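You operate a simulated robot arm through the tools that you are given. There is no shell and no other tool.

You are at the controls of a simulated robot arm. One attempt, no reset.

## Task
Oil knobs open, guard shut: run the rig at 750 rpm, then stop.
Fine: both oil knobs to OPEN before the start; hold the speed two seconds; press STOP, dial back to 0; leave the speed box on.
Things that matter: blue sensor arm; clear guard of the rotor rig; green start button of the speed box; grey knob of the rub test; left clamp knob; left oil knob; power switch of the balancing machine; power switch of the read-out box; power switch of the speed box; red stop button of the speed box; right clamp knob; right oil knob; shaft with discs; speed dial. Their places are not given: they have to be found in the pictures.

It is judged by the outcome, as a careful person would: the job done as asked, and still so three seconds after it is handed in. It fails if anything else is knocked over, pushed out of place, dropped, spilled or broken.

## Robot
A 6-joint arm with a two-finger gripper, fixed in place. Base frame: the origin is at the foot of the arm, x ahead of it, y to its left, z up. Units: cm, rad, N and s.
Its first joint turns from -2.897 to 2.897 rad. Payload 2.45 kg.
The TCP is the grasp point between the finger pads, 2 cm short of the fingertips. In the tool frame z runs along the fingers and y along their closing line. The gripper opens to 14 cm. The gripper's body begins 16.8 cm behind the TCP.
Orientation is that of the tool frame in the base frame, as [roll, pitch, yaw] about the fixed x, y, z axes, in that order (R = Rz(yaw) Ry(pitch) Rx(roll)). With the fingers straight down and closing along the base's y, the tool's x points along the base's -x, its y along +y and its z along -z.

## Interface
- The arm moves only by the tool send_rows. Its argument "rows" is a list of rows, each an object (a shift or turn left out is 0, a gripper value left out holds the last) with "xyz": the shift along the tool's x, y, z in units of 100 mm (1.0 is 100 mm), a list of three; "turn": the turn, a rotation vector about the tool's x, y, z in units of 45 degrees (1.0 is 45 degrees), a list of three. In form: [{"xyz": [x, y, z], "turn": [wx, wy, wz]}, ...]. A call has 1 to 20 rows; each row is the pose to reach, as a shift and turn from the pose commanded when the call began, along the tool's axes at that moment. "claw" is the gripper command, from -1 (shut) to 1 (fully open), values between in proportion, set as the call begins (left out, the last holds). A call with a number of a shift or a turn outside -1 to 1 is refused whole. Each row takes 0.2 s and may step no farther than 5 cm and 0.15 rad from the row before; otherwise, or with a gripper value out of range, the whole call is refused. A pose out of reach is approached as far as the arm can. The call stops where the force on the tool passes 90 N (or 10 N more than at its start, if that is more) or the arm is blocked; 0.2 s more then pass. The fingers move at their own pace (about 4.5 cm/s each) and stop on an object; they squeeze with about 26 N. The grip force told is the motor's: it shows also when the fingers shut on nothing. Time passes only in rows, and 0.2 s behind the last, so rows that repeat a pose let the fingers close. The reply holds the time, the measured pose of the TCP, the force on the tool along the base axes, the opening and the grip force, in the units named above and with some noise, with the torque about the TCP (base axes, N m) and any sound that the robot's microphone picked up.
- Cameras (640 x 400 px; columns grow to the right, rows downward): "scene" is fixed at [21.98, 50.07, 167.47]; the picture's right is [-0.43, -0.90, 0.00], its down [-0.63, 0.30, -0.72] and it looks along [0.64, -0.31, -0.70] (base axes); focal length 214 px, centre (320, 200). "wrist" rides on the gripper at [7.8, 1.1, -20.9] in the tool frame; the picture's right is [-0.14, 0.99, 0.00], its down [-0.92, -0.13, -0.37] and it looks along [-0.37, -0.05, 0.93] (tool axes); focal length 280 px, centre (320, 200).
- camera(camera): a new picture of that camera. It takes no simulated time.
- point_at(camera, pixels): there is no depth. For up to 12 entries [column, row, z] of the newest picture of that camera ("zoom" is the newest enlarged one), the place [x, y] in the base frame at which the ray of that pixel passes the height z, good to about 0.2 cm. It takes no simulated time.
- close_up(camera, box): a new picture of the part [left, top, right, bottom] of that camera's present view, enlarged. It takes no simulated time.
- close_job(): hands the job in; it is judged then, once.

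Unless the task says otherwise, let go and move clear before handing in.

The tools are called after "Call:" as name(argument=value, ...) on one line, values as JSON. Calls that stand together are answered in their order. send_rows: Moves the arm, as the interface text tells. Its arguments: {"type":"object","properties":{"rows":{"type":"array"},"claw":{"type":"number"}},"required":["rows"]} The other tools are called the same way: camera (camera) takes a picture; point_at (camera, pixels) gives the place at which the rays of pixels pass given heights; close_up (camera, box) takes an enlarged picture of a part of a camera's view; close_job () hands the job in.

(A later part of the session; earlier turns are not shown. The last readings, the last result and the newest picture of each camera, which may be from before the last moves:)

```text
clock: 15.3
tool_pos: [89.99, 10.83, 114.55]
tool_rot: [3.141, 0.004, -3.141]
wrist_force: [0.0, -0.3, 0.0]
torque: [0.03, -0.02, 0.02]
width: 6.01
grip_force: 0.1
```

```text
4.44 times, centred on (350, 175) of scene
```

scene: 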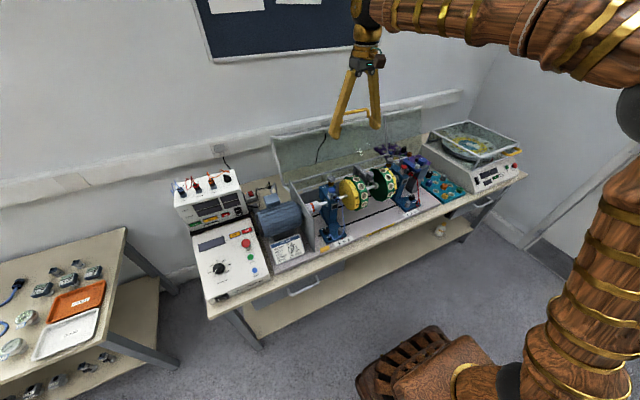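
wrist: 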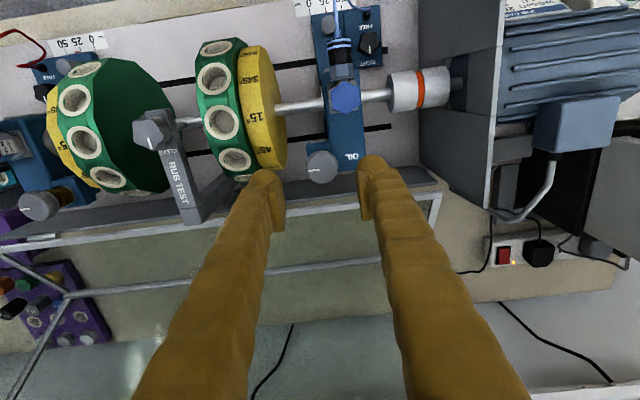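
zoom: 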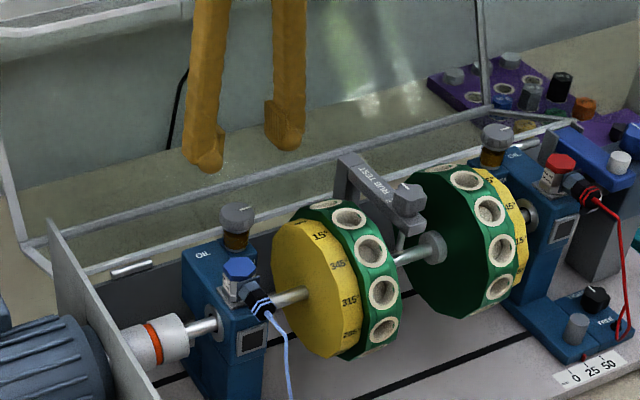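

The knob shows at (322,167), between the fingertips at about (270,180) and (372,165). I'll take its rays from this closer view.

Call:
close_up(camera="wrist", box=[280, 120, 400, 210])

Call:
point_at(camera="wrist", pixels=[[322, 167, 104], [322, 167, 106], [322, 167, 108], [345, 97, 104], [40, 206, 104], [40, 206, 106], [278, 155, 100], [278, 155, 104]])

```text
4.44 times, centred on (340, 165) of wrist
```

zoom: 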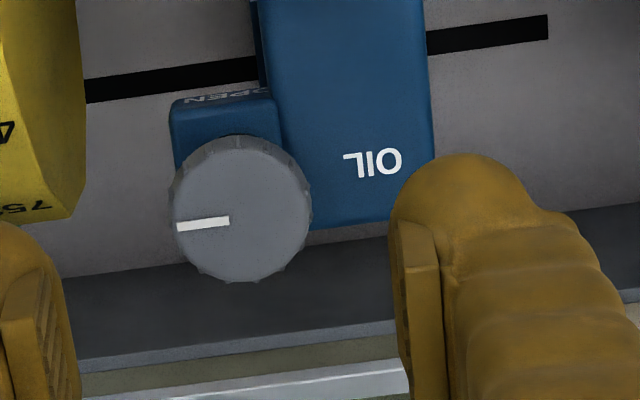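

```text
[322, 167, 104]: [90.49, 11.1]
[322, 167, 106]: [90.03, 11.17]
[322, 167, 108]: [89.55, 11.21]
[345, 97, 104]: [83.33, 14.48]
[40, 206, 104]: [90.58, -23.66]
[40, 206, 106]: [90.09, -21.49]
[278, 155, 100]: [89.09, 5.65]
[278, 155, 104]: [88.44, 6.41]
```

The close view puts the knob at (90.2, 11.2) for z ≈ 105.5, almost under the TCP. I'll come straight down to z ≈ 105.

Call:
send_rows(rows=[{"xyz": [-0.02, 0.03, 0.3]}, {"xyz": [-0.02, 0.03, 0.6]}, {"xyz": [-0.02, 0.03, 0.8]}, {"xyz": [-0.02, 0.03, 0.95]}])

Call:
camera(camera="wrist")

Call:
close_up(camera="scene", box=[310, 150, 360, 200])

```text
clock: 16.3
tool_pos: [90.2, 11.34, 104.97]
tool_rot: [-3.14, -0.001, 3.142]
wrist_force: [0.1, -0.1, 0.4]
torque: [0.03, 0.0, -0.01]
width: 6.04
grip_force: 0.1
```

```text
taken
```

wrist: 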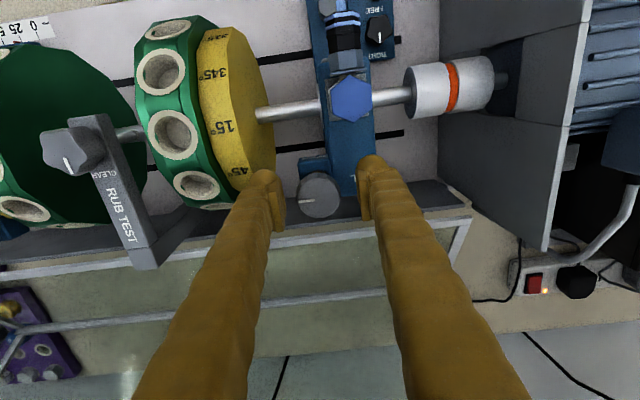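

```text
8.00 times, centred on (335, 175) of scene
```

zoom: 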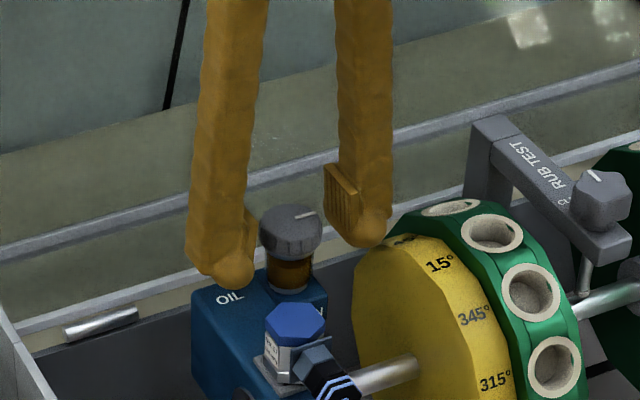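

The knob sits exactly between the fingers, at the TCP's own pixel (320,195). I'll close the grip on it.

Call:
send_rows(rows=[{"xyz": [0, 0, 0]}, {"xyz": [0, 0, 0]}, {"xyz": [0, 0, 0]}, {"xyz": [0, 0, 0]}], claw=-1)

Call:
close_up(camera="wrist", box=[260, 140, 380, 240])

```text
clock: 17.3
tool_pos: [90.19, 11.14, 104.91]
tool_rot: [-3.141, -0.003, 3.141]
wrist_force: [-1.3, -28.7, -26.4]
torque: [-0.4, -0.08, -0.05]
width: 3.29
grip_force: 44.7
```

```text
4.00 times, centred on (320, 190) of wrist
```

zoom: 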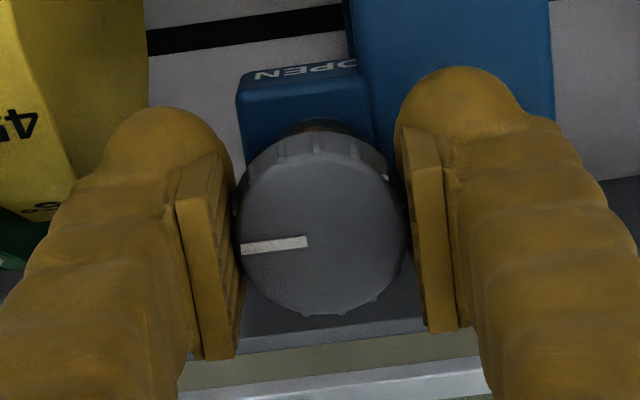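

The grip holds at 3.29 cm, but −29 N in y shows the TCP is slightly too far towards +y. I'll shift 2 mm to −y before turning.

Call:
send_rows(rows=[{"xyz": [0, -0.01, 0]}, {"xyz": [0, -0.02, 0]}, {"xyz": [0, -0.02, 0]}])

```text
clock: 18.1
tool_pos: [90.2, 11.07, 104.87]
tool_rot: [-3.141, -0.002, 3.141]
wrist_force: [-14.3, -12.1, -45.8]
torque: [-0.04, 0.16, -0.06]
width: 3.28
grip_force: 45.3
```

The y force fell to −12 N but z now reads −46 N, so there is a vertical preload. I'll raise the tool 1 mm to see which way it changes.

Call:
send_rows(rows=[{"xyz": [0, -0.01, 0.01]}, {"xyz": [0, -0.01, 0.01]}])

```text
clock: 18.7
tool_pos: [90.29, 11.12, 104.81]
tool_rot: [-3.141, -0.001, -3.141]
wrist_force: [-27.8, 13.8, -43.6]
torque: [0.18, 0.32, -0.04]
width: 3.28
grip_force: 44.7
```

That call went down rather than up, and z stayed near −44 N, so the tool is being held lower than commanded. I'll ease the command in the direction of the forces (down, and slightly towards −x and +y).

Call:
send_rows(rows=[{"xyz": [0.008, 0.004, 0.01]}, {"xyz": [0.01, 0.005, 0.02]}, {"xyz": [0.01, 0.005, 0.02]}])

```text
clock: 19.5
tool_pos: [90.11, 11.03, 104.74]
tool_rot: [-3.14, 0.003, 3.141]
wrist_force: [-12.2, 21.2, -19.9]
torque: [0.18, 0.14, 0.02]
width: 3.31
grip_force: 44.9
```

Forces are now about 20 N or less. I'll turn the knob clockwise (tool +z) by 45° and check.

Call:
send_rows(rows=[{"turn": [0, 0, 0.15]}, {"turn": [0, 0, 0.3]}, {"turn": [0, 0, 0.45]}, {"turn": [0, 0, 0.6]}, {"turn": [0, 0, 0.75]}, {"turn": [0, 0, 0.9]}, {"turn": [0, 0, 1.0]}])

Call:
close_up(camera="wrist", box=[260, 140, 380, 240])

Call:
close_up(camera="scene", box=[310, 150, 360, 200])

```text
clock: 21.1
tool_pos: [90.25, 11.28, 104.66]
tool_rot: [3.14, 0.0, 2.357]
wrist_force: [35.3, 62.0, -29.8]
torque: [0.45, -0.22, 0.16]
width: 3.29
grip_force: 45.0
```

```text
4.00 times, centred on (320, 190) of wrist
```

zoom: 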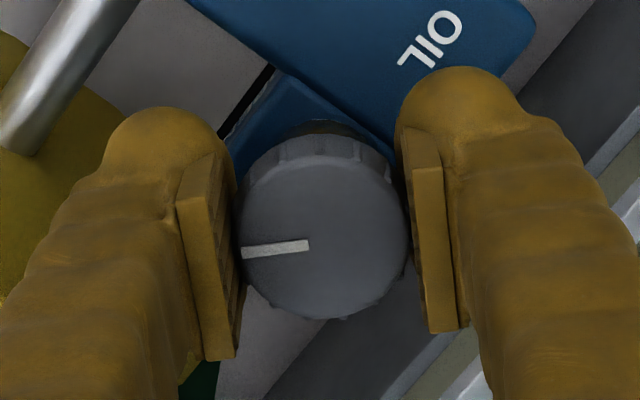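

```text
8.00 times, centred on (335, 175) of scene
```

zoom: 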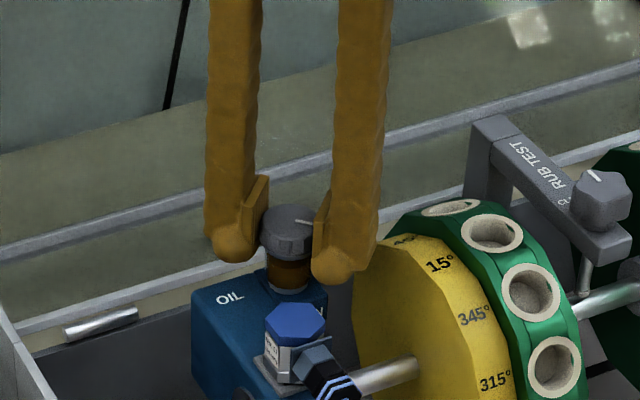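

The knob followed the grip by 45° with no stop felt (torque 0.16 N·m), though 62 N of side load has built up. I'll relieve that and turn the remaining 45°.

Call:
send_rows(rows=[{"xyz": [0.003, 0.011, 0.005]}, {"xyz": [0.006, 0.022, 0.01]}, {"xyz": [0.006, 0.022, 0.01]}])

```text
clock: 21.9
tool_pos: [90.26, 11.29, 104.56]
tool_rot: [-3.142, -0.001, 2.356]
wrist_force: [13.5, 37.6, -17.1]
torque: [0.3, -0.1, 0.12]
width: 3.31
grip_force: 44.4
```

Side load is down to 38 N. I'll turn the last 45°, adding a little more relief.

Call:
send_rows(rows=[{"xyz": [0.003, 0.006, 0.003], "turn": [0, 0, 0.15]}, {"xyz": [0.006, 0.013, 0.006], "turn": [0, 0, 0.3]}, {"xyz": [0.006, 0.013, 0.006], "turn": [0, 0, 0.45]}, {"xyz": [0.006, 0.013, 0.006], "turn": [0, 0, 0.6]}, {"xyz": [0.006, 0.013, 0.006], "turn": [0, 0, 0.75]}, {"xyz": [0.006, 0.013, 0.006], "turn": [0, 0, 0.9]}, {"xyz": [0.006, 0.013, 0.006], "turn": [0, 0, 1.0]}])

Call:
close_up(camera="wrist", box=[260, 140, 380, 240])

Call:
close_up(camera="scene", box=[310, 150, 360, 200])

```text
clock: 23.5
tool_pos: [90.39, 11.29, 104.57]
tool_rot: [3.139, 0.0, 1.568]
wrist_force: [28.5, -14.1, -7.5]
torque: [-0.12, -0.16, 0.18]
width: 3.26
grip_force: 45.2
```

```text
4.00 times, centred on (320, 190) of wrist
```

zoom: 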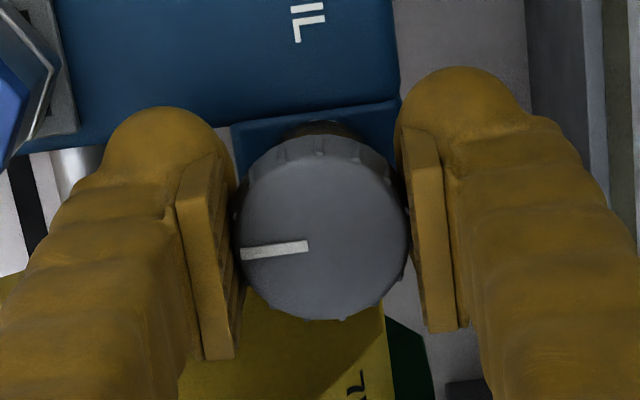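

```text
8.00 times, centred on (335, 175) of scene
```

zoom: 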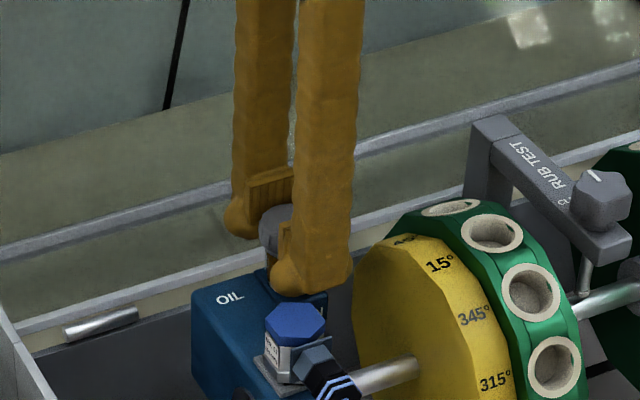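

The knob has turned a full 90° and its pointer now faces the OPEN label (towards −x). I'll release gently and rise to check.

Call:
send_rows(rows=[{"xyz": [0, 0, 0]}, {"xyz": [0, 0, 0]}, {"xyz": [0, 0, 0]}], claw=-0.14)

Call:
send_rows(rows=[{"xyz": [0, 0, -0.2]}, {"xyz": [0, 0, -0.5]}, {"xyz": [0, 0, -0.95]}])

Call:
camera(camera="wrist")

Call:
close_up(camera="scene", box=[310, 150, 360, 200])

Call:
close_up(camera="wrist", box=[270, 130, 370, 210])

```text
clock: 24.3
tool_pos: [90.29, 11.47, 104.48]
tool_rot: [-3.141, 0.0, 1.572]
wrist_force: [-0.1, -0.3, 0.1]
torque: [-0.02, 0.01, 0.04]
width: 6.02
grip_force: 0.2
```

```text
clock: 25.1
tool_pos: [90.38, 11.42, 113.93]
tool_rot: [-3.141, 0.001, 1.57]
wrist_force: [-0.2, -0.3, 0.2]
torque: [0.02, 0.0, 0.02]
width: 6.02
grip_force: 0.0
```

```text
taken
```

wrist: 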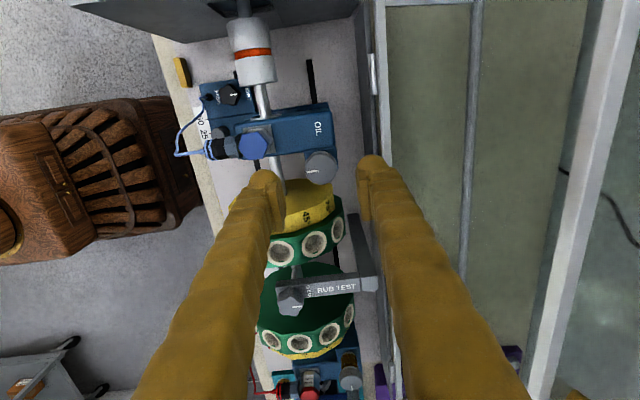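

```text
8.00 times, centred on (335, 175) of scene
```

zoom: 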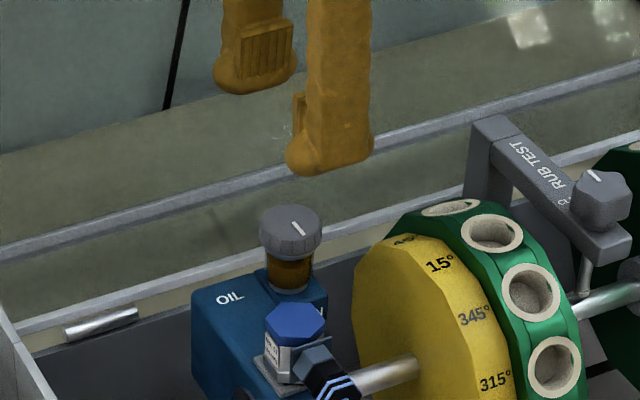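

```text
5.00 times, centred on (320, 170) of wrist
```

zoom: 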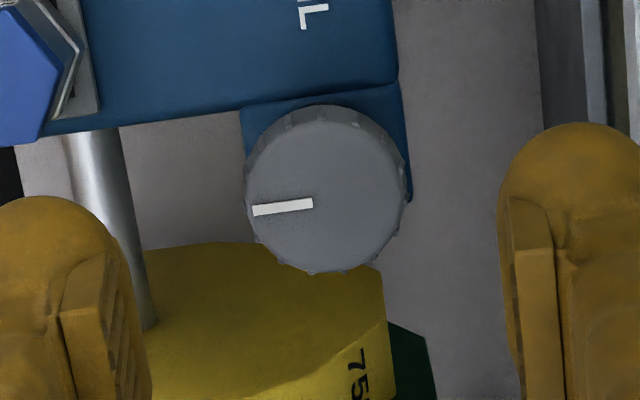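

The scene close-up shows the left pointer aimed towards the operator, at OPEN. I'll rise, unwind the wrist by 90° and move across to the right oil knob at about (90.4, −22.6).

Call:
send_rows(rows=[{"xyz": [0, 0, -0.2], "turn": [0, 0, -0.17]}, {"xyz": [-0.2, 0, -0.4], "turn": [0, 0, -0.34]}, {"xyz": [-0.4, 0, -0.5], "turn": [0, 0, -0.51]}, {"xyz": [-0.6, 0, -0.5], "turn": [0, 0, -0.68]}, {"xyz": [-0.8, 0, -0.5], "turn": [0, 0, -0.85]}, {"xyz": [-1.0, 0, -0.5], "turn": [0, 0, -1.0]}])

Call:
send_rows(rows=[{"xyz": [-0.12, -0.12, 0], "turn": [0, 0, -0.17]}, {"xyz": [-0.24, -0.24, 0], "turn": [0, 0, -0.34]}, {"xyz": [-0.36, -0.36, 0], "turn": [0, 0, -0.51]}, {"xyz": [-0.48, -0.48, 0], "turn": [0, 0, -0.68]}, {"xyz": [-0.6, -0.6, 0], "turn": [0, 0, -0.85]}, {"xyz": [-0.707, -0.707, 0], "turn": [0, 0, -1.0]}])

Call:
send_rows(rows=[{"xyz": [0, -0.4, 0]}, {"xyz": [0, -0.8, 0]}, {"xyz": [0, -1.0, 0]}])

Call:
send_rows(rows=[{"xyz": [0, -0.2, 0.1]}, {"xyz": [0, -0.39, 0.3]}, {"xyz": [0, -0.39, 0.4]}])

Call:
camera(camera="wrist")

Call:
camera(camera="scene")

```text
clock: 26.5
tool_pos: [90.33, 1.55, 119.0]
tool_rot: [-3.141, 0.0, 2.358]
wrist_force: [-0.1, 1.0, -0.2]
torque: [-0.01, 0.0, 0.03]
width: 6.01
grip_force: 0.2
```

```text
clock: 27.9
tool_pos: [90.28, -8.57, 119.03]
tool_rot: [-3.141, 0.001, -3.14]
wrist_force: [0.2, -1.2, 0.6]
torque: [0.02, 0.01, 0.02]
width: 6.02
grip_force: 0.0
```

```text
clock: 28.7
tool_pos: [90.32, -18.59, 119.03]
tool_rot: [3.141, 0.003, -3.141]
wrist_force: [-0.9, -0.9, 0.4]
torque: [0.02, -0.01, -0.03]
width: 6.0
grip_force: 0.0
```

```text
clock: 29.5
tool_pos: [90.34, -22.56, 115.0]
tool_rot: [-3.14, 0.002, 3.141]
wrist_force: [-0.6, 0.6, 1.7]
torque: [0.01, -0.03, -0.01]
width: 6.0
grip_force: 0.1
```

```text
taken
```

wrist: 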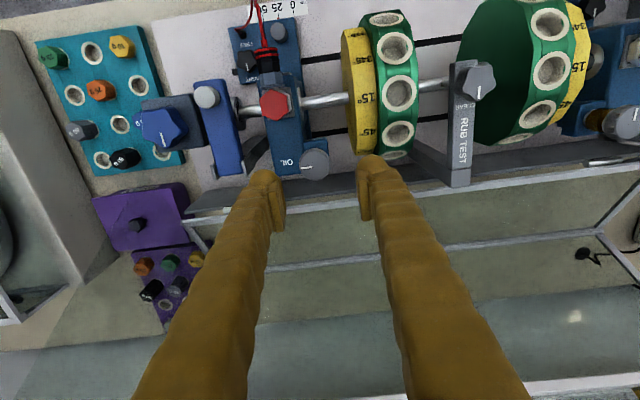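

```text
taken
```

scene: 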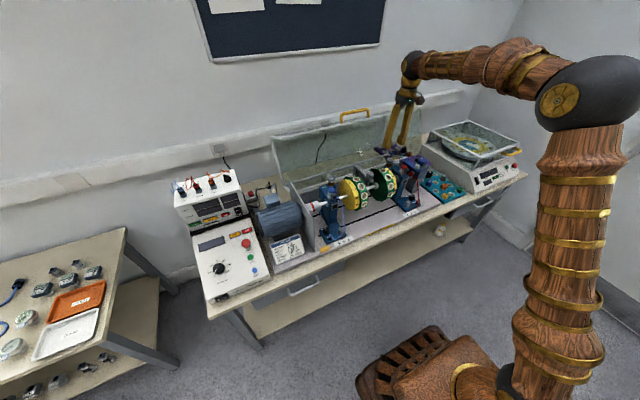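

Call:
close_up(camera="wrist", box=[260, 120, 370, 200])

Call:
point_at(camera="wrist", pixels=[[315, 164, 104], [315, 164, 105.5], [359, 130, 100], [359, 130, 104], [275, 103, 104], [206, 96, 104], [240, 165, 100], [462, 180, 102]])

```text
5.00 times, centred on (315, 160) of wrist
```

zoom: 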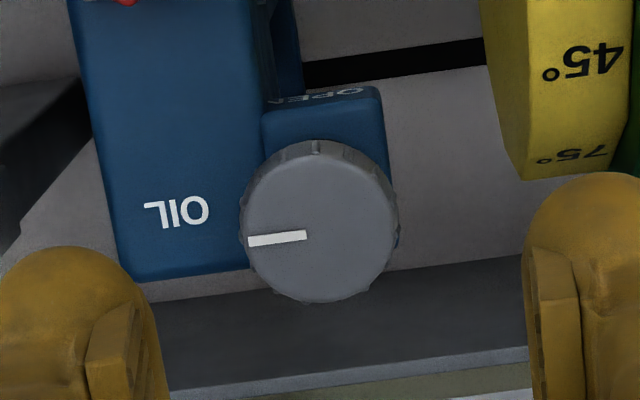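

```text
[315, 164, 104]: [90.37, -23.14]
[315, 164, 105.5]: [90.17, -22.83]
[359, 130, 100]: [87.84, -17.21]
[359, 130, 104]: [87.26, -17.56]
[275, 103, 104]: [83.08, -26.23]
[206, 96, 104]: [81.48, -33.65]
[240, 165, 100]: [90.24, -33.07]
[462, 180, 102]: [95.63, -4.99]
```

The right knob centres at about (90.3, −22.9), with its pointer also towards −y and OPEN in front. I'll shift slightly, descend to z ≈ 104.6 and grip.

Call:
send_rows(rows=[{"xyz": [0, -0.035, 0.3]}, {"xyz": [0, -0.035, 0.6]}, {"xyz": [0, -0.035, 0.85]}, {"xyz": [0, -0.035, 1.0]}])

Call:
close_up(camera="wrist", box=[250, 140, 390, 240])

Call:
close_up(camera="scene", box=[370, 130, 430, 190])

```text
clock: 30.5
tool_pos: [90.26, -22.77, 105.08]
tool_rot: [-3.14, 0.001, -3.14]
wrist_force: [0.4, -0.2, -0.2]
torque: [0.01, 0.03, 0.01]
width: 6.01
grip_force: 0.1
```

```text
4.00 times, centred on (320, 190) of wrist
```

zoom: 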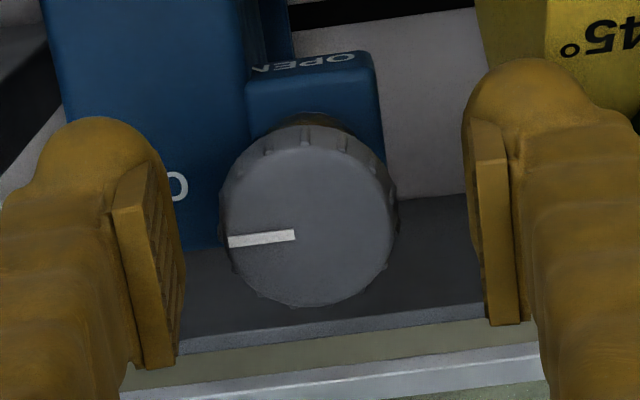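

```text
6.67 times, centred on (400, 160) of scene
```

zoom: 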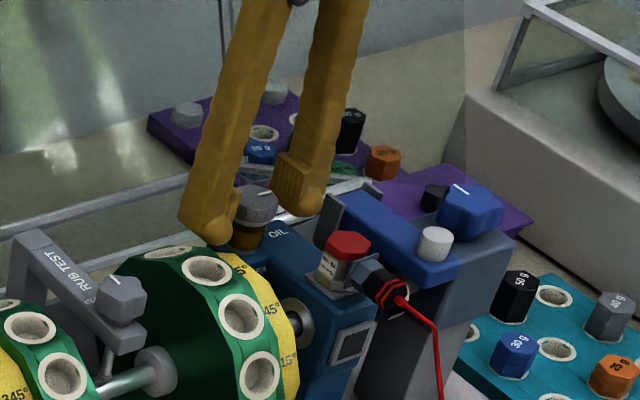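

The knob is about 2–3 mm to −y of the TCP (column 317 against 320). I'll correct that, go down 4 mm, then close.

Call:
send_rows(rows=[{"xyz": [0, -0.024, 0.02]}, {"xyz": [0, -0.024, 0.04]}])

Call:
send_rows(rows=[{"xyz": [0, 0, 0]}, {"xyz": [0, 0, 0]}, {"xyz": [0, 0, 0]}, {"xyz": [0, 0, 0]}], claw=-1)

```text
clock: 31.1
tool_pos: [90.35, -23.11, 104.72]
tool_rot: [3.14, 0.003, 3.14]
wrist_force: [0.8, -0.1, 0.8]
torque: [-0.01, -0.02, 0.0]
width: 6.04
grip_force: 0.1
```

```text
clock: 32.1
tool_pos: [90.41, -23.1, 104.61]
tool_rot: [-3.141, 0.0, -3.141]
wrist_force: [0.3, -0.4, -13.2]
torque: [-0.02, -0.02, 0.02]
width: 3.27
grip_force: 45.8
```

The grip is well centred (side forces near zero, width 3.27 cm). I'll turn clockwise 45°.

Call:
send_rows(rows=[{"turn": [0, 0, 0.15]}, {"turn": [0, 0, 0.3]}, {"turn": [0, 0, 0.45]}, {"turn": [0, 0, 0.6]}, {"turn": [0, 0, 0.75]}, {"turn": [0, 0, 0.9]}, {"turn": [0, 0, 1.0]}])

```text
clock: 33.7
tool_pos: [90.24, -23.08, 104.58]
tool_rot: [3.141, 0.0, 2.355]
wrist_force: [2.3, 15.5, -32.2]
torque: [0.12, 0.03, 0.01]
width: 3.3
grip_force: 44.8
```

Call:
send_rows(rows=[{"xyz": [0, 0.003, 0.01], "turn": [0, 0, 0.15]}, {"xyz": [0, 0.003, 0.01], "turn": [0, 0, 0.3]}, {"xyz": [0, 0.003, 0.01], "turn": [0, 0, 0.45]}, {"xyz": [0, 0.003, 0.01], "turn": [0, 0, 0.6]}, {"xyz": [0, 0.003, 0.01], "turn": [0, 0, 0.75]}, {"xyz": [0, 0.003, 0.01], "turn": [0, 0, 0.9]}, {"xyz": [0, 0.003, 0.01], "turn": [0, 0, 1.0]}])

Call:
close_up(camera="wrist", box=[260, 140, 380, 240])

```text
clock: 35.3
tool_pos: [90.36, -22.98, 104.63]
tool_rot: [3.14, 0.0, 1.571]
wrist_force: [17.2, 26.5, -16.2]
torque: [0.13, -0.09, 0.08]
width: 3.27
grip_force: 44.9
```

```text
4.00 times, centred on (320, 190) of wrist
```

zoom: 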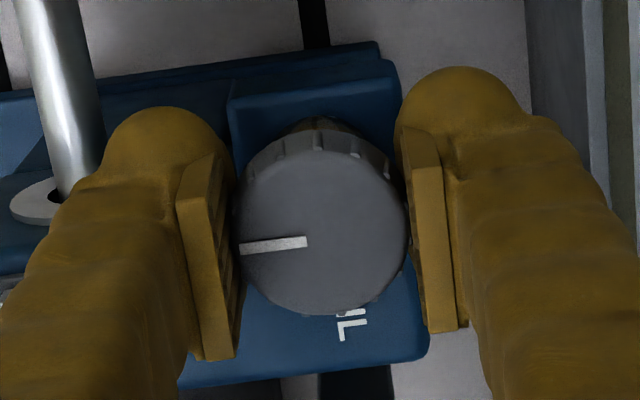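

The right knob has also turned 90° with the grip. I'll release it, rise and check both pointers.

Call:
send_rows(rows=[{"xyz": [0, 0, 0]}, {"xyz": [0, 0, 0]}, {"xyz": [0, 0, 0]}], claw=-0.14)

Call:
send_rows(rows=[{"xyz": [0, 0, -0.2]}, {"xyz": [0, 0, -0.5]}, {"xyz": [0, 0, -0.95]}])

Call:
send_rows(rows=[{"xyz": [0, -0.2, -0.2], "turn": [0, 0, -0.17]}, {"xyz": [0, -0.4, -0.4], "turn": [0, 0, -0.34]}, {"xyz": [0, -0.6, -0.6], "turn": [0, 0, -0.51]}, {"xyz": [0, -0.8, -0.8], "turn": [0, 0, -0.68]}, {"xyz": [0, -1.0, -0.9], "turn": [0, 0, -0.85]}, {"xyz": [0, -1.0, -1.0], "turn": [0, 0, -1.0]}])

Call:
close_up(camera="scene", box=[375, 145, 415, 180])

Call:
close_up(camera="scene", box=[315, 160, 350, 195])

Call:
camera(camera="wrist")

```text
clock: 36.1
tool_pos: [90.36, -22.93, 104.41]
tool_rot: [3.14, -0.001, 1.571]
wrist_force: [-0.1, -0.1, -0.1]
torque: [-0.01, 0.06, -0.03]
width: 6.02
grip_force: 0.0
```

```text
clock: 36.9
tool_pos: [90.36, -22.98, 113.97]
tool_rot: [-3.141, 0.0, 1.57]
wrist_force: [0.6, -0.5, -0.3]
torque: [-0.01, -0.02, 0.0]
width: 6.0
grip_force: 0.0
```

```text
clock: 38.3
tool_pos: [80.32, -22.87, 124.14]
tool_rot: [-3.141, 0.002, 2.359]
wrist_force: [0.2, -0.2, -0.3]
torque: [-0.03, 0.0, -0.01]
width: 6.0
grip_force: 0.0
```

```text
11.43 times, centred on (395, 162) of scene
```

zoom: 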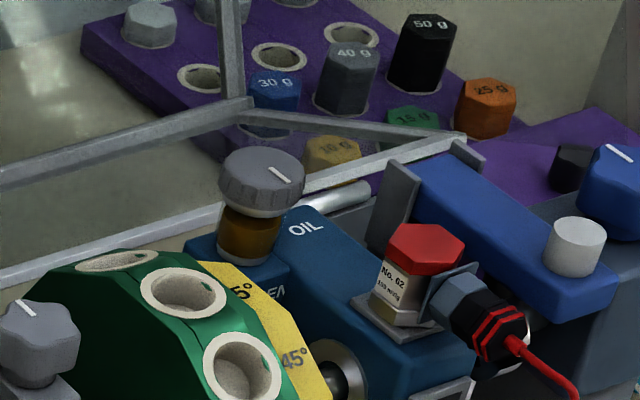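

```text
11.43 times, centred on (332, 178) of scene
```

zoom: 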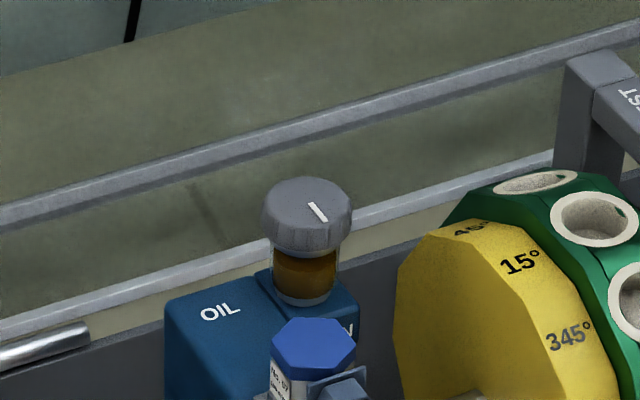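

```text
taken
```

wrist: 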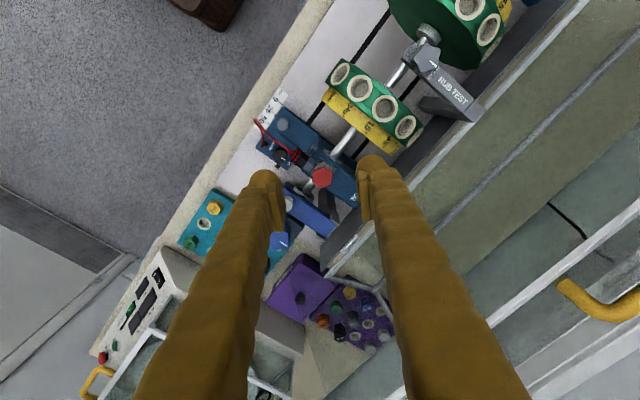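

Both oil pointers now face the operator, at OPEN. Before closing the guard I'll check that nothing, such as the teal weight board or the sensor post, lies in its path.

Call:
camera(camera="scene")

Call:
close_up(camera="scene", box=[380, 130, 480, 230])

Call:
close_up(camera="wrist", box=[170, 90, 420, 330])

```text
taken
```

scene: 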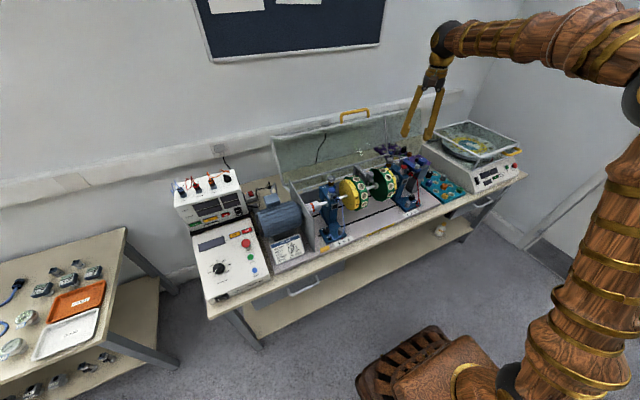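

```text
4.00 times, centred on (430, 180) of scene
```

zoom: 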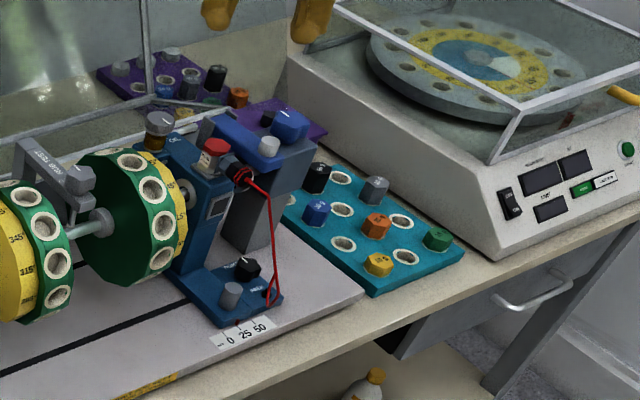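

```text
1.67 times, centred on (295, 210) of wrist
```

zoom: 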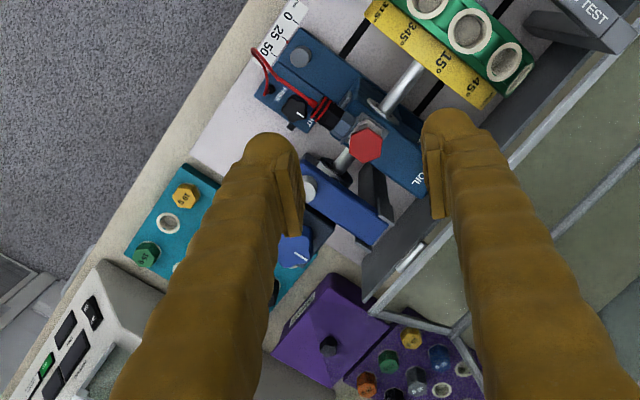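

Call:
point_at(camera="scene", pixels=[[441.5, 203.75, 80], [441.5, 203.75, 82], [443.75, 203, 82], [421.75, 180, 82], [407.8, 156.8, 95], [387.4, 154, 88], [422, 158, 100], [422, 158, 105], [322, 249, 82], [388, 224.5, 82], [409.3, 156.5, 95]])

Call:
point_at(camera="wrist", pixels=[[325, 278, 95], [325, 278, 90], [372, 290, 88], [280, 240, 105], [250, 130, 82], [300, 196, 104]])

```text
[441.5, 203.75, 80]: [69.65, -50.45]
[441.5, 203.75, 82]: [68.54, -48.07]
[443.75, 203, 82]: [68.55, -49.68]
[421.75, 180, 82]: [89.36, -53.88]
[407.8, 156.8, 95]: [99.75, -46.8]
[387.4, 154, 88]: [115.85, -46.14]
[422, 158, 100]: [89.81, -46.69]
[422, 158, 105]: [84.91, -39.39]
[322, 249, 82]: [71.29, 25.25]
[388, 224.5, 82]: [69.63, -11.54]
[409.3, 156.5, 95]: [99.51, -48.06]
```

```text
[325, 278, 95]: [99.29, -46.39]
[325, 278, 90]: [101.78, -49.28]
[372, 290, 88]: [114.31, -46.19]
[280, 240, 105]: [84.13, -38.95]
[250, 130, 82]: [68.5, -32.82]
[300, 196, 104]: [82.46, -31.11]
```

Nothing is in the guard's way: the plate's right edge is at y ≈ −48, the teal board is beyond it, and the guard's end is at y ≈ −46.5. I'll now turn the tool so the fingers close fore-and-aft and approach the handle bar, tilted about 30° forwards.

Call:
send_rows(rows=[{"xyz": [0.118, 0.118, -0.133], "turn": [0, 0, 0.17]}, {"xyz": [0.236, 0.236, -0.266], "turn": [0, 0, 0.34]}, {"xyz": [0.354, 0.354, -0.4], "turn": [0, 0, 0.51]}, {"xyz": [0.472, 0.472, -0.6], "turn": [0, 0, 0.68]}, {"xyz": [0.59, 0.59, -0.8], "turn": [0, 0, 0.85]}, {"xyz": [0.707, 0.707, -1.0], "turn": [0, 0, 1.0]}], claw=-0.43)

Call:
send_rows(rows=[{"xyz": [0.1, 0.1, -0.1], "turn": [-0.17, 0, 0]}, {"xyz": [0.2, 0.25, -0.25], "turn": [-0.34, 0, 0]}, {"xyz": [0.3, 0.4, -0.4], "turn": [-0.51, 0, 0]}, {"xyz": [0.41, 0.5, -0.5], "turn": [-0.667, 0, 0]}])

Call:
camera(camera="wrist")

Call:
camera(camera="scene")

```text
clock: 39.7
tool_pos: [80.35, -13.14, 134.08]
tool_rot: [-3.141, 0.0, 1.568]
wrist_force: [0.4, 0.2, 0.6]
torque: [-0.02, 0.01, 0.01]
width: 4.0
grip_force: 0.1
```

```text
clock: 40.7
tool_pos: [85.24, -9.0, 139.06]
tool_rot: [2.616, 0.0, 1.571]
wrist_force: [0.4, -0.3, 0.0]
torque: [-0.02, 0.02, 0.01]
width: 3.97
grip_force: 0.0
```

```text
taken
```

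wrist: 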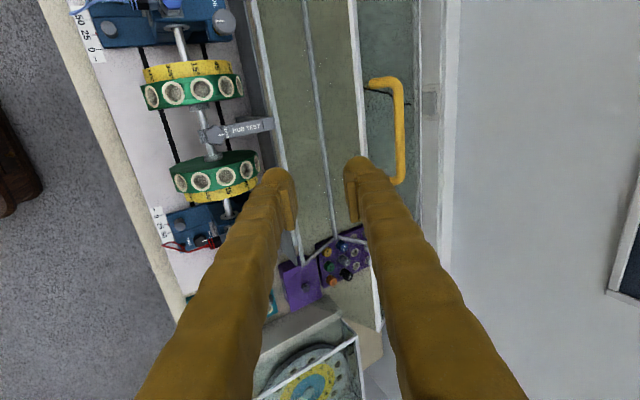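

```text
taken
```

scene: 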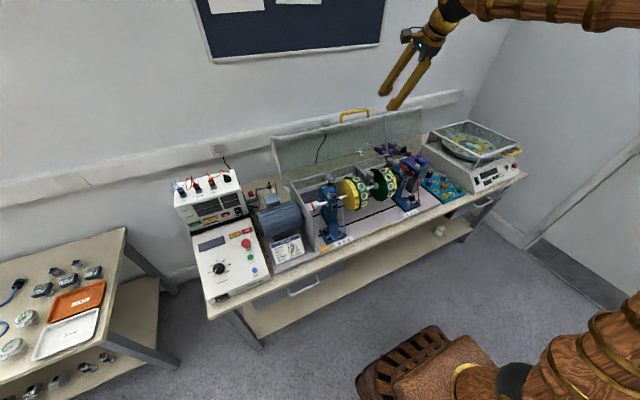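

The tilted pose was reached at (85.2, −9, 139). The wrist picture shows the bar running from (399,85) to (400,180), so I'll measure it and the hinge rods from here.

Call:
close_up(camera="wrist", box=[330, 60, 450, 200])

Call:
point_at(camera="wrist", pixels=[[400, 90, 125], [400, 90, 128], [402, 130, 125], [402, 130, 128], [401, 175, 125], [401, 175, 128], [358, 50, 122], [358, 50, 125], [365, 120, 122], [365, 120, 125], [270, 85, 95], [270, 85, 92]])

Call:
point_at(camera="scene", pixels=[[341.5, 117, 125], [341.5, 117, 128], [354.5, 112.5, 125], [354.5, 112.5, 128], [366.5, 110, 125], [366.5, 110, 128], [355, 120, 122], [355, 120, 125]])

Call:
close_up(camera="scene", box=[330, 95, 380, 130])

```text
2.86 times, centred on (390, 130) of wrist
```

zoom: 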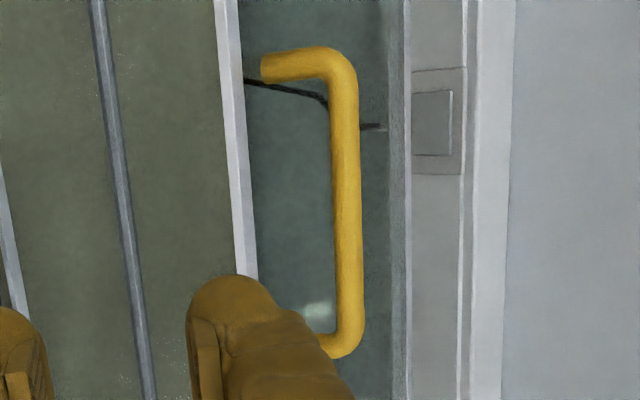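

```text
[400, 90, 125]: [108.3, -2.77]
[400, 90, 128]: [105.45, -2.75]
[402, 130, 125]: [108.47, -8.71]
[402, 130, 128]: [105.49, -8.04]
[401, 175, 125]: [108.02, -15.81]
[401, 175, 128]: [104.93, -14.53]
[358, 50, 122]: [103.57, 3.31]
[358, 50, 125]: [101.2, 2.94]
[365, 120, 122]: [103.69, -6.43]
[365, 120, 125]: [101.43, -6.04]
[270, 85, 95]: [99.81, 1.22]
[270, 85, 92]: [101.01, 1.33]
```

```text
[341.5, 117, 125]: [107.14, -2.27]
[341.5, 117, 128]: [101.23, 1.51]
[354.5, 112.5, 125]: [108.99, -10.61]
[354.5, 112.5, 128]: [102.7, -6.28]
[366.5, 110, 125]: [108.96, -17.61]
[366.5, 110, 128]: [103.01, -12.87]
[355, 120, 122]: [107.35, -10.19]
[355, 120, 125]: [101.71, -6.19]
```

```text
11.43 times, centred on (355, 112) of scene
```

zoom: 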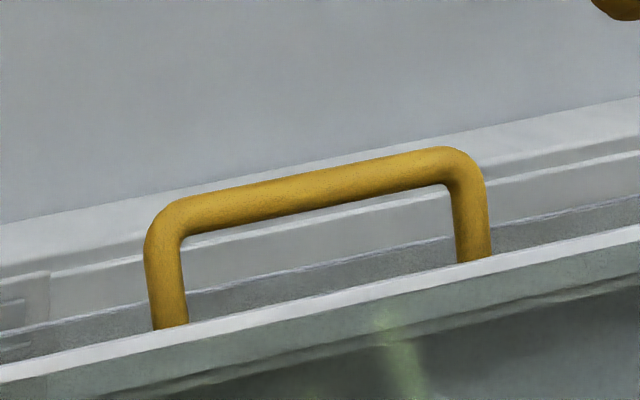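

The bar's centre line works out at x ≈ 105.4, z ≈ 127.6, y ≈ −8.6, with the hinge at about (98.5–99.8, 95). I'll move to 8 cm short of the bar along the tilted tool axis.

Call:
send_rows(rows=[{"xyz": [0.02, 0.3, 0.28]}, {"xyz": [0.04, 0.6, 0.57]}])

Call:
send_rows(rows=[{"xyz": [0, 0.3, 0.28]}, {"xyz": [0, 0.58, 0.57]}, {"xyz": [0, 0.58, 0.57]}])

Call:
camera(camera="wrist")

Call:
close_up(camera="scene", box=[310, 60, 430, 150])

```text
clock: 41.3
tool_pos: [93.43, -8.4, 137.24]
tool_rot: [2.613, -0.001, 1.573]
wrist_force: [-1.3, 0.7, 0.2]
torque: [0.02, -0.02, -0.03]
width: 3.97
grip_force: 0.0
```

```text
clock: 42.1
tool_pos: [101.21, -8.57, 135.18]
tool_rot: [2.615, 0.002, 1.57]
wrist_force: [0.2, -0.1, 1.3]
torque: [0.0, -0.04, -0.01]
width: 3.98
grip_force: 0.1
```

```text
taken
```

wrist: 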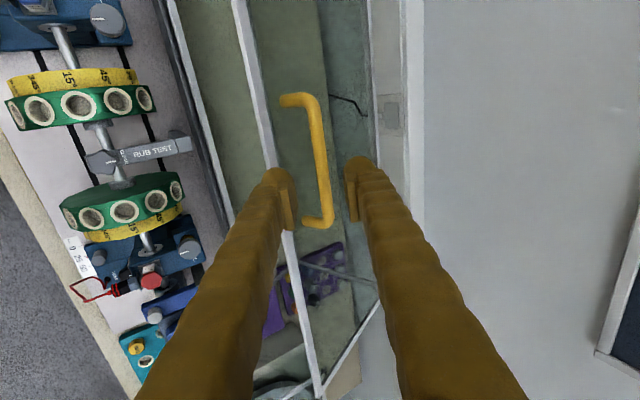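

```text
4.44 times, centred on (370, 105) of scene
```

zoom: 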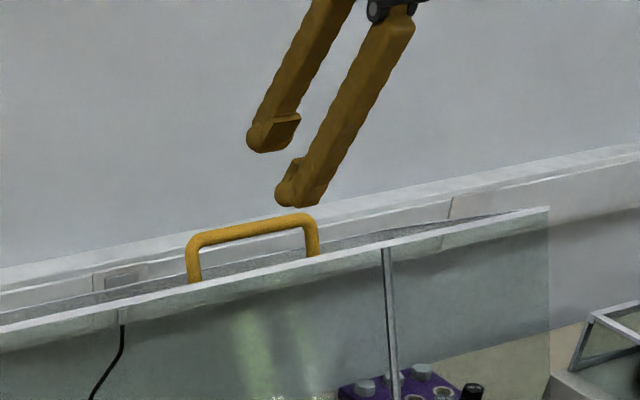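

The fingers bracket the bar's line, with the bar's centre at about (318,160). I'll measure it once more from this closer view before advancing.

Call:
point_at(camera="wrist", pixels=[[317, 130, 127.6], [319, 160, 127.6], [322, 190, 127.6], [319, 160, 126], [319, 160, 129], [262, 130, 125], [296, 100, 127.6], [308, 222, 127.6], [321, 208, 127.6]])

Call:
close_up(camera="wrist", box=[240, 80, 380, 240])

```text
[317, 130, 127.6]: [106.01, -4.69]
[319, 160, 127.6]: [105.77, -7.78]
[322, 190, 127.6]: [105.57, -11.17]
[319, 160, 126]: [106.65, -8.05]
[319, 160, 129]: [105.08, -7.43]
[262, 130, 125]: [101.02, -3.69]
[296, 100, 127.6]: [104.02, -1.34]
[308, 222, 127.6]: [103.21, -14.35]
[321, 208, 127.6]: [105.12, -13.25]
```

```text
2.50 times, centred on (310, 160) of wrist
```

zoom: 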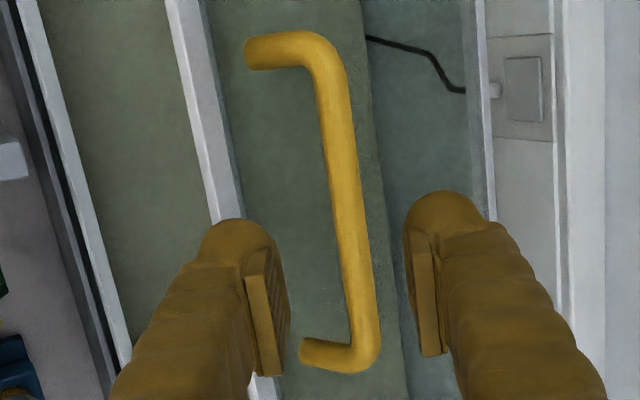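

The bar is centred on the tool axis about 9.3 cm ahead, with its middle at y ≈ −7.8. I'll advance 7 cm first and look again.

Call:
send_rows(rows=[{"xyz": [0.05, 0, 0.3]}, {"xyz": [0.08, 0, 0.55]}, {"xyz": [0.08, 0, 0.7]}])

Call:
camera(camera="wrist")

Call:
close_up(camera="scene", box=[320, 80, 400, 140])

```text
clock: 42.9
tool_pos: [104.73, -7.73, 129.05]
tool_rot: [2.617, -0.001, 1.573]
wrist_force: [-0.8, 0.3, 0.9]
torque: [-0.02, 0.0, 0.01]
width: 4.01
grip_force: 0.2
```

```text
taken
```

wrist: 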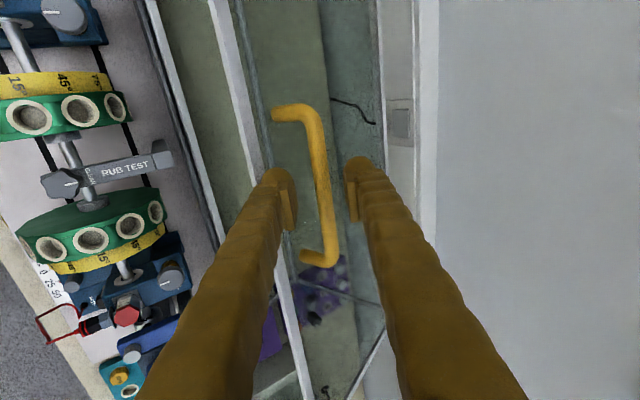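

```text
6.67 times, centred on (360, 110) of scene
```

zoom: 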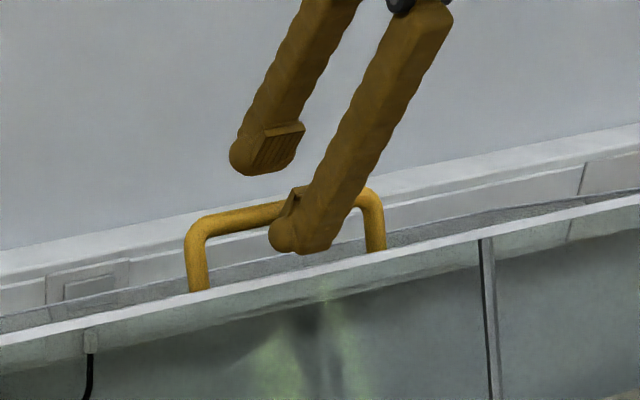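

The front finger is past the bar, but the rear fingertip is only level with it. I'll shift 5 mm back along the closing line for clearance from the panel and advance 1.7 cm more.

Call:
send_rows(rows=[{"xyz": [0, 0.05, 0.04]}, {"xyz": [0, 0.05, 0.1]}, {"xyz": [0, 0.05, 0.17]}])

Call:
camera(camera="wrist")

Call:
close_up(camera="scene", box=[330, 85, 390, 130])

Call:
close_up(camera="wrist", box=[250, 110, 390, 270])

```text
clock: 43.7
tool_pos: [106.02, -7.69, 127.67]
tool_rot: [2.617, -0.001, 1.572]
wrist_force: [-0.6, 0.7, -0.2]
torque: [-0.02, 0.04, -0.04]
width: 3.98
grip_force: 0.1
```

```text
taken
```

wrist: 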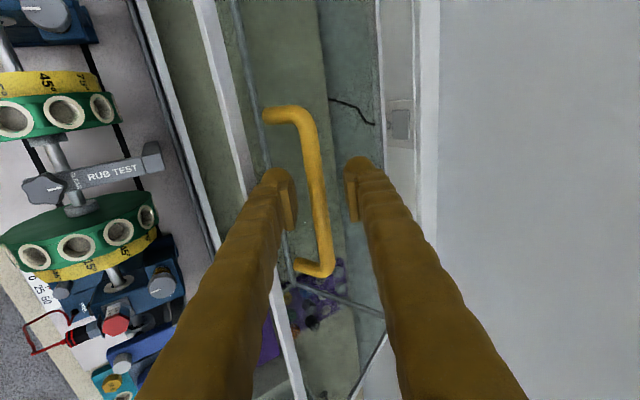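

```text
8.89 times, centred on (360, 108) of scene
```

zoom: 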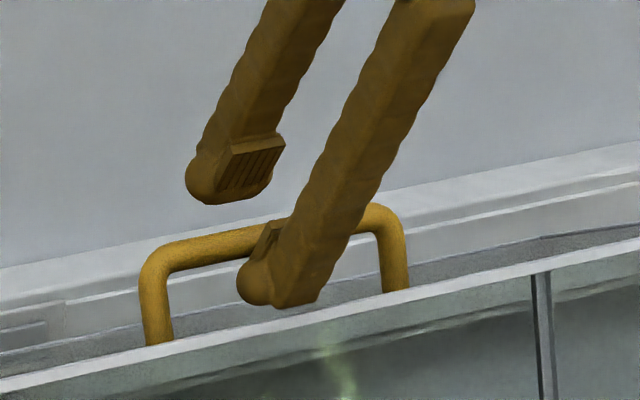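

```text
2.50 times, centred on (320, 190) of wrist
```

zoom: 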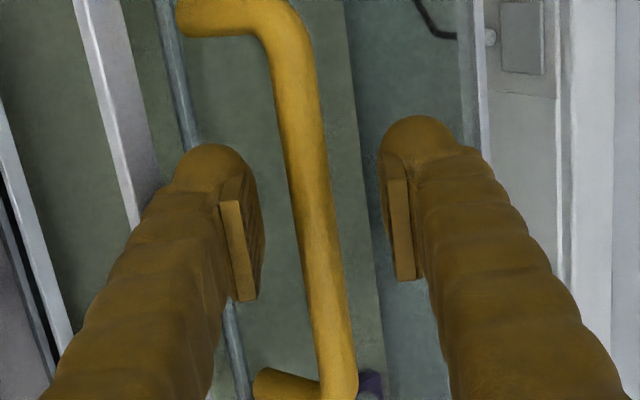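

The bar is centred between the fingers at column 320, but the rounded rear fingertip still barely overlaps it. I'll narrow to 3 cm and advance another 1.2 cm.

Call:
send_rows(rows=[{"xyz": [0, 0, 0]}, {"xyz": [0, 0, 0.04]}, {"xyz": [0, 0, 0.08]}, {"xyz": [0, 0, 0.12]}], claw=-0.571)

Call:
close_up(camera="scene", box=[330, 85, 390, 130])

Call:
close_up(camera="wrist", box=[250, 110, 390, 270])

```text
clock: 44.7
tool_pos: [106.67, -7.62, 126.7]
tool_rot: [2.616, 0.0, 1.572]
wrist_force: [-0.8, -0.4, -0.5]
torque: [0.03, -0.03, -0.01]
width: 2.98
grip_force: 0.1
```

```text
8.89 times, centred on (360, 108) of scene
```

zoom: 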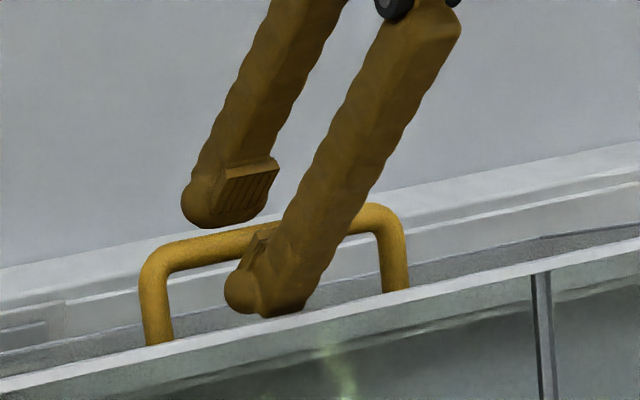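

```text
2.50 times, centred on (320, 190) of wrist
```

zoom: 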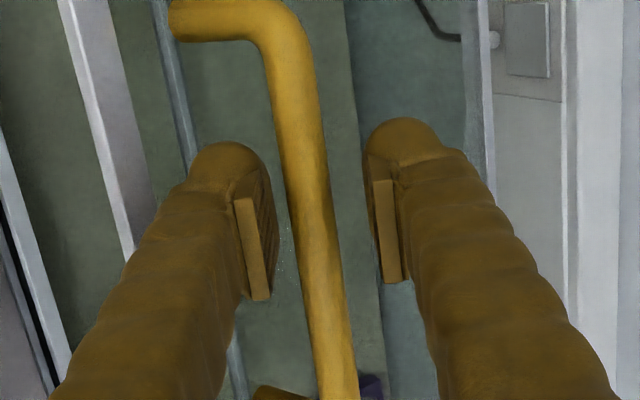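

The rear fingertip now overlaps the bar by about half a centimetre past its centre, and the front one is close to the panel. I'll centre by 3 mm, go in 3 mm more, and grip the bar.

Call:
send_rows(rows=[{"xyz": [0, -0.02, 0.02]}, {"xyz": [0, -0.03, 0.03]}])

Call:
send_rows(rows=[{"xyz": [0, 0, 0]}, {"xyz": [0, 0, 0]}, {"xyz": [0, 0, 0]}], claw=-1)

Call:
close_up(camera="scene", box=[330, 85, 390, 130])

Call:
close_up(camera="wrist", box=[250, 110, 390, 270])

```text
clock: 45.3
tool_pos: [106.53, -7.7, 126.31]
tool_rot: [2.616, -0.001, 1.57]
wrist_force: [0.0, 0.6, -0.4]
torque: [-0.03, -0.01, -0.02]
width: 2.99
grip_force: 0.1
```

```text
clock: 46.1
tool_pos: [106.49, -7.62, 126.24]
tool_rot: [2.616, 0.001, 1.57]
wrist_force: [0.4, 0.4, -0.2]
torque: [0.18, -0.01, -0.31]
width: 1.05
grip_force: 37.5
```

```text
8.89 times, centred on (360, 108) of scene
```

zoom: 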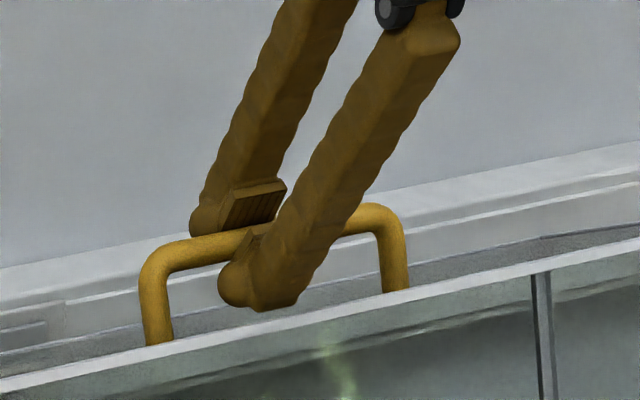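

```text
2.50 times, centred on (320, 190) of wrist
```

zoom: 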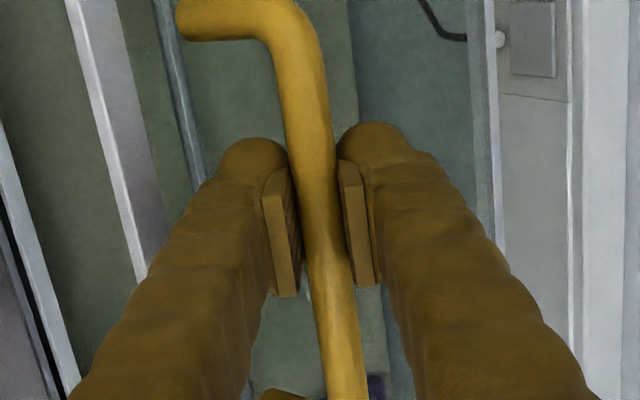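

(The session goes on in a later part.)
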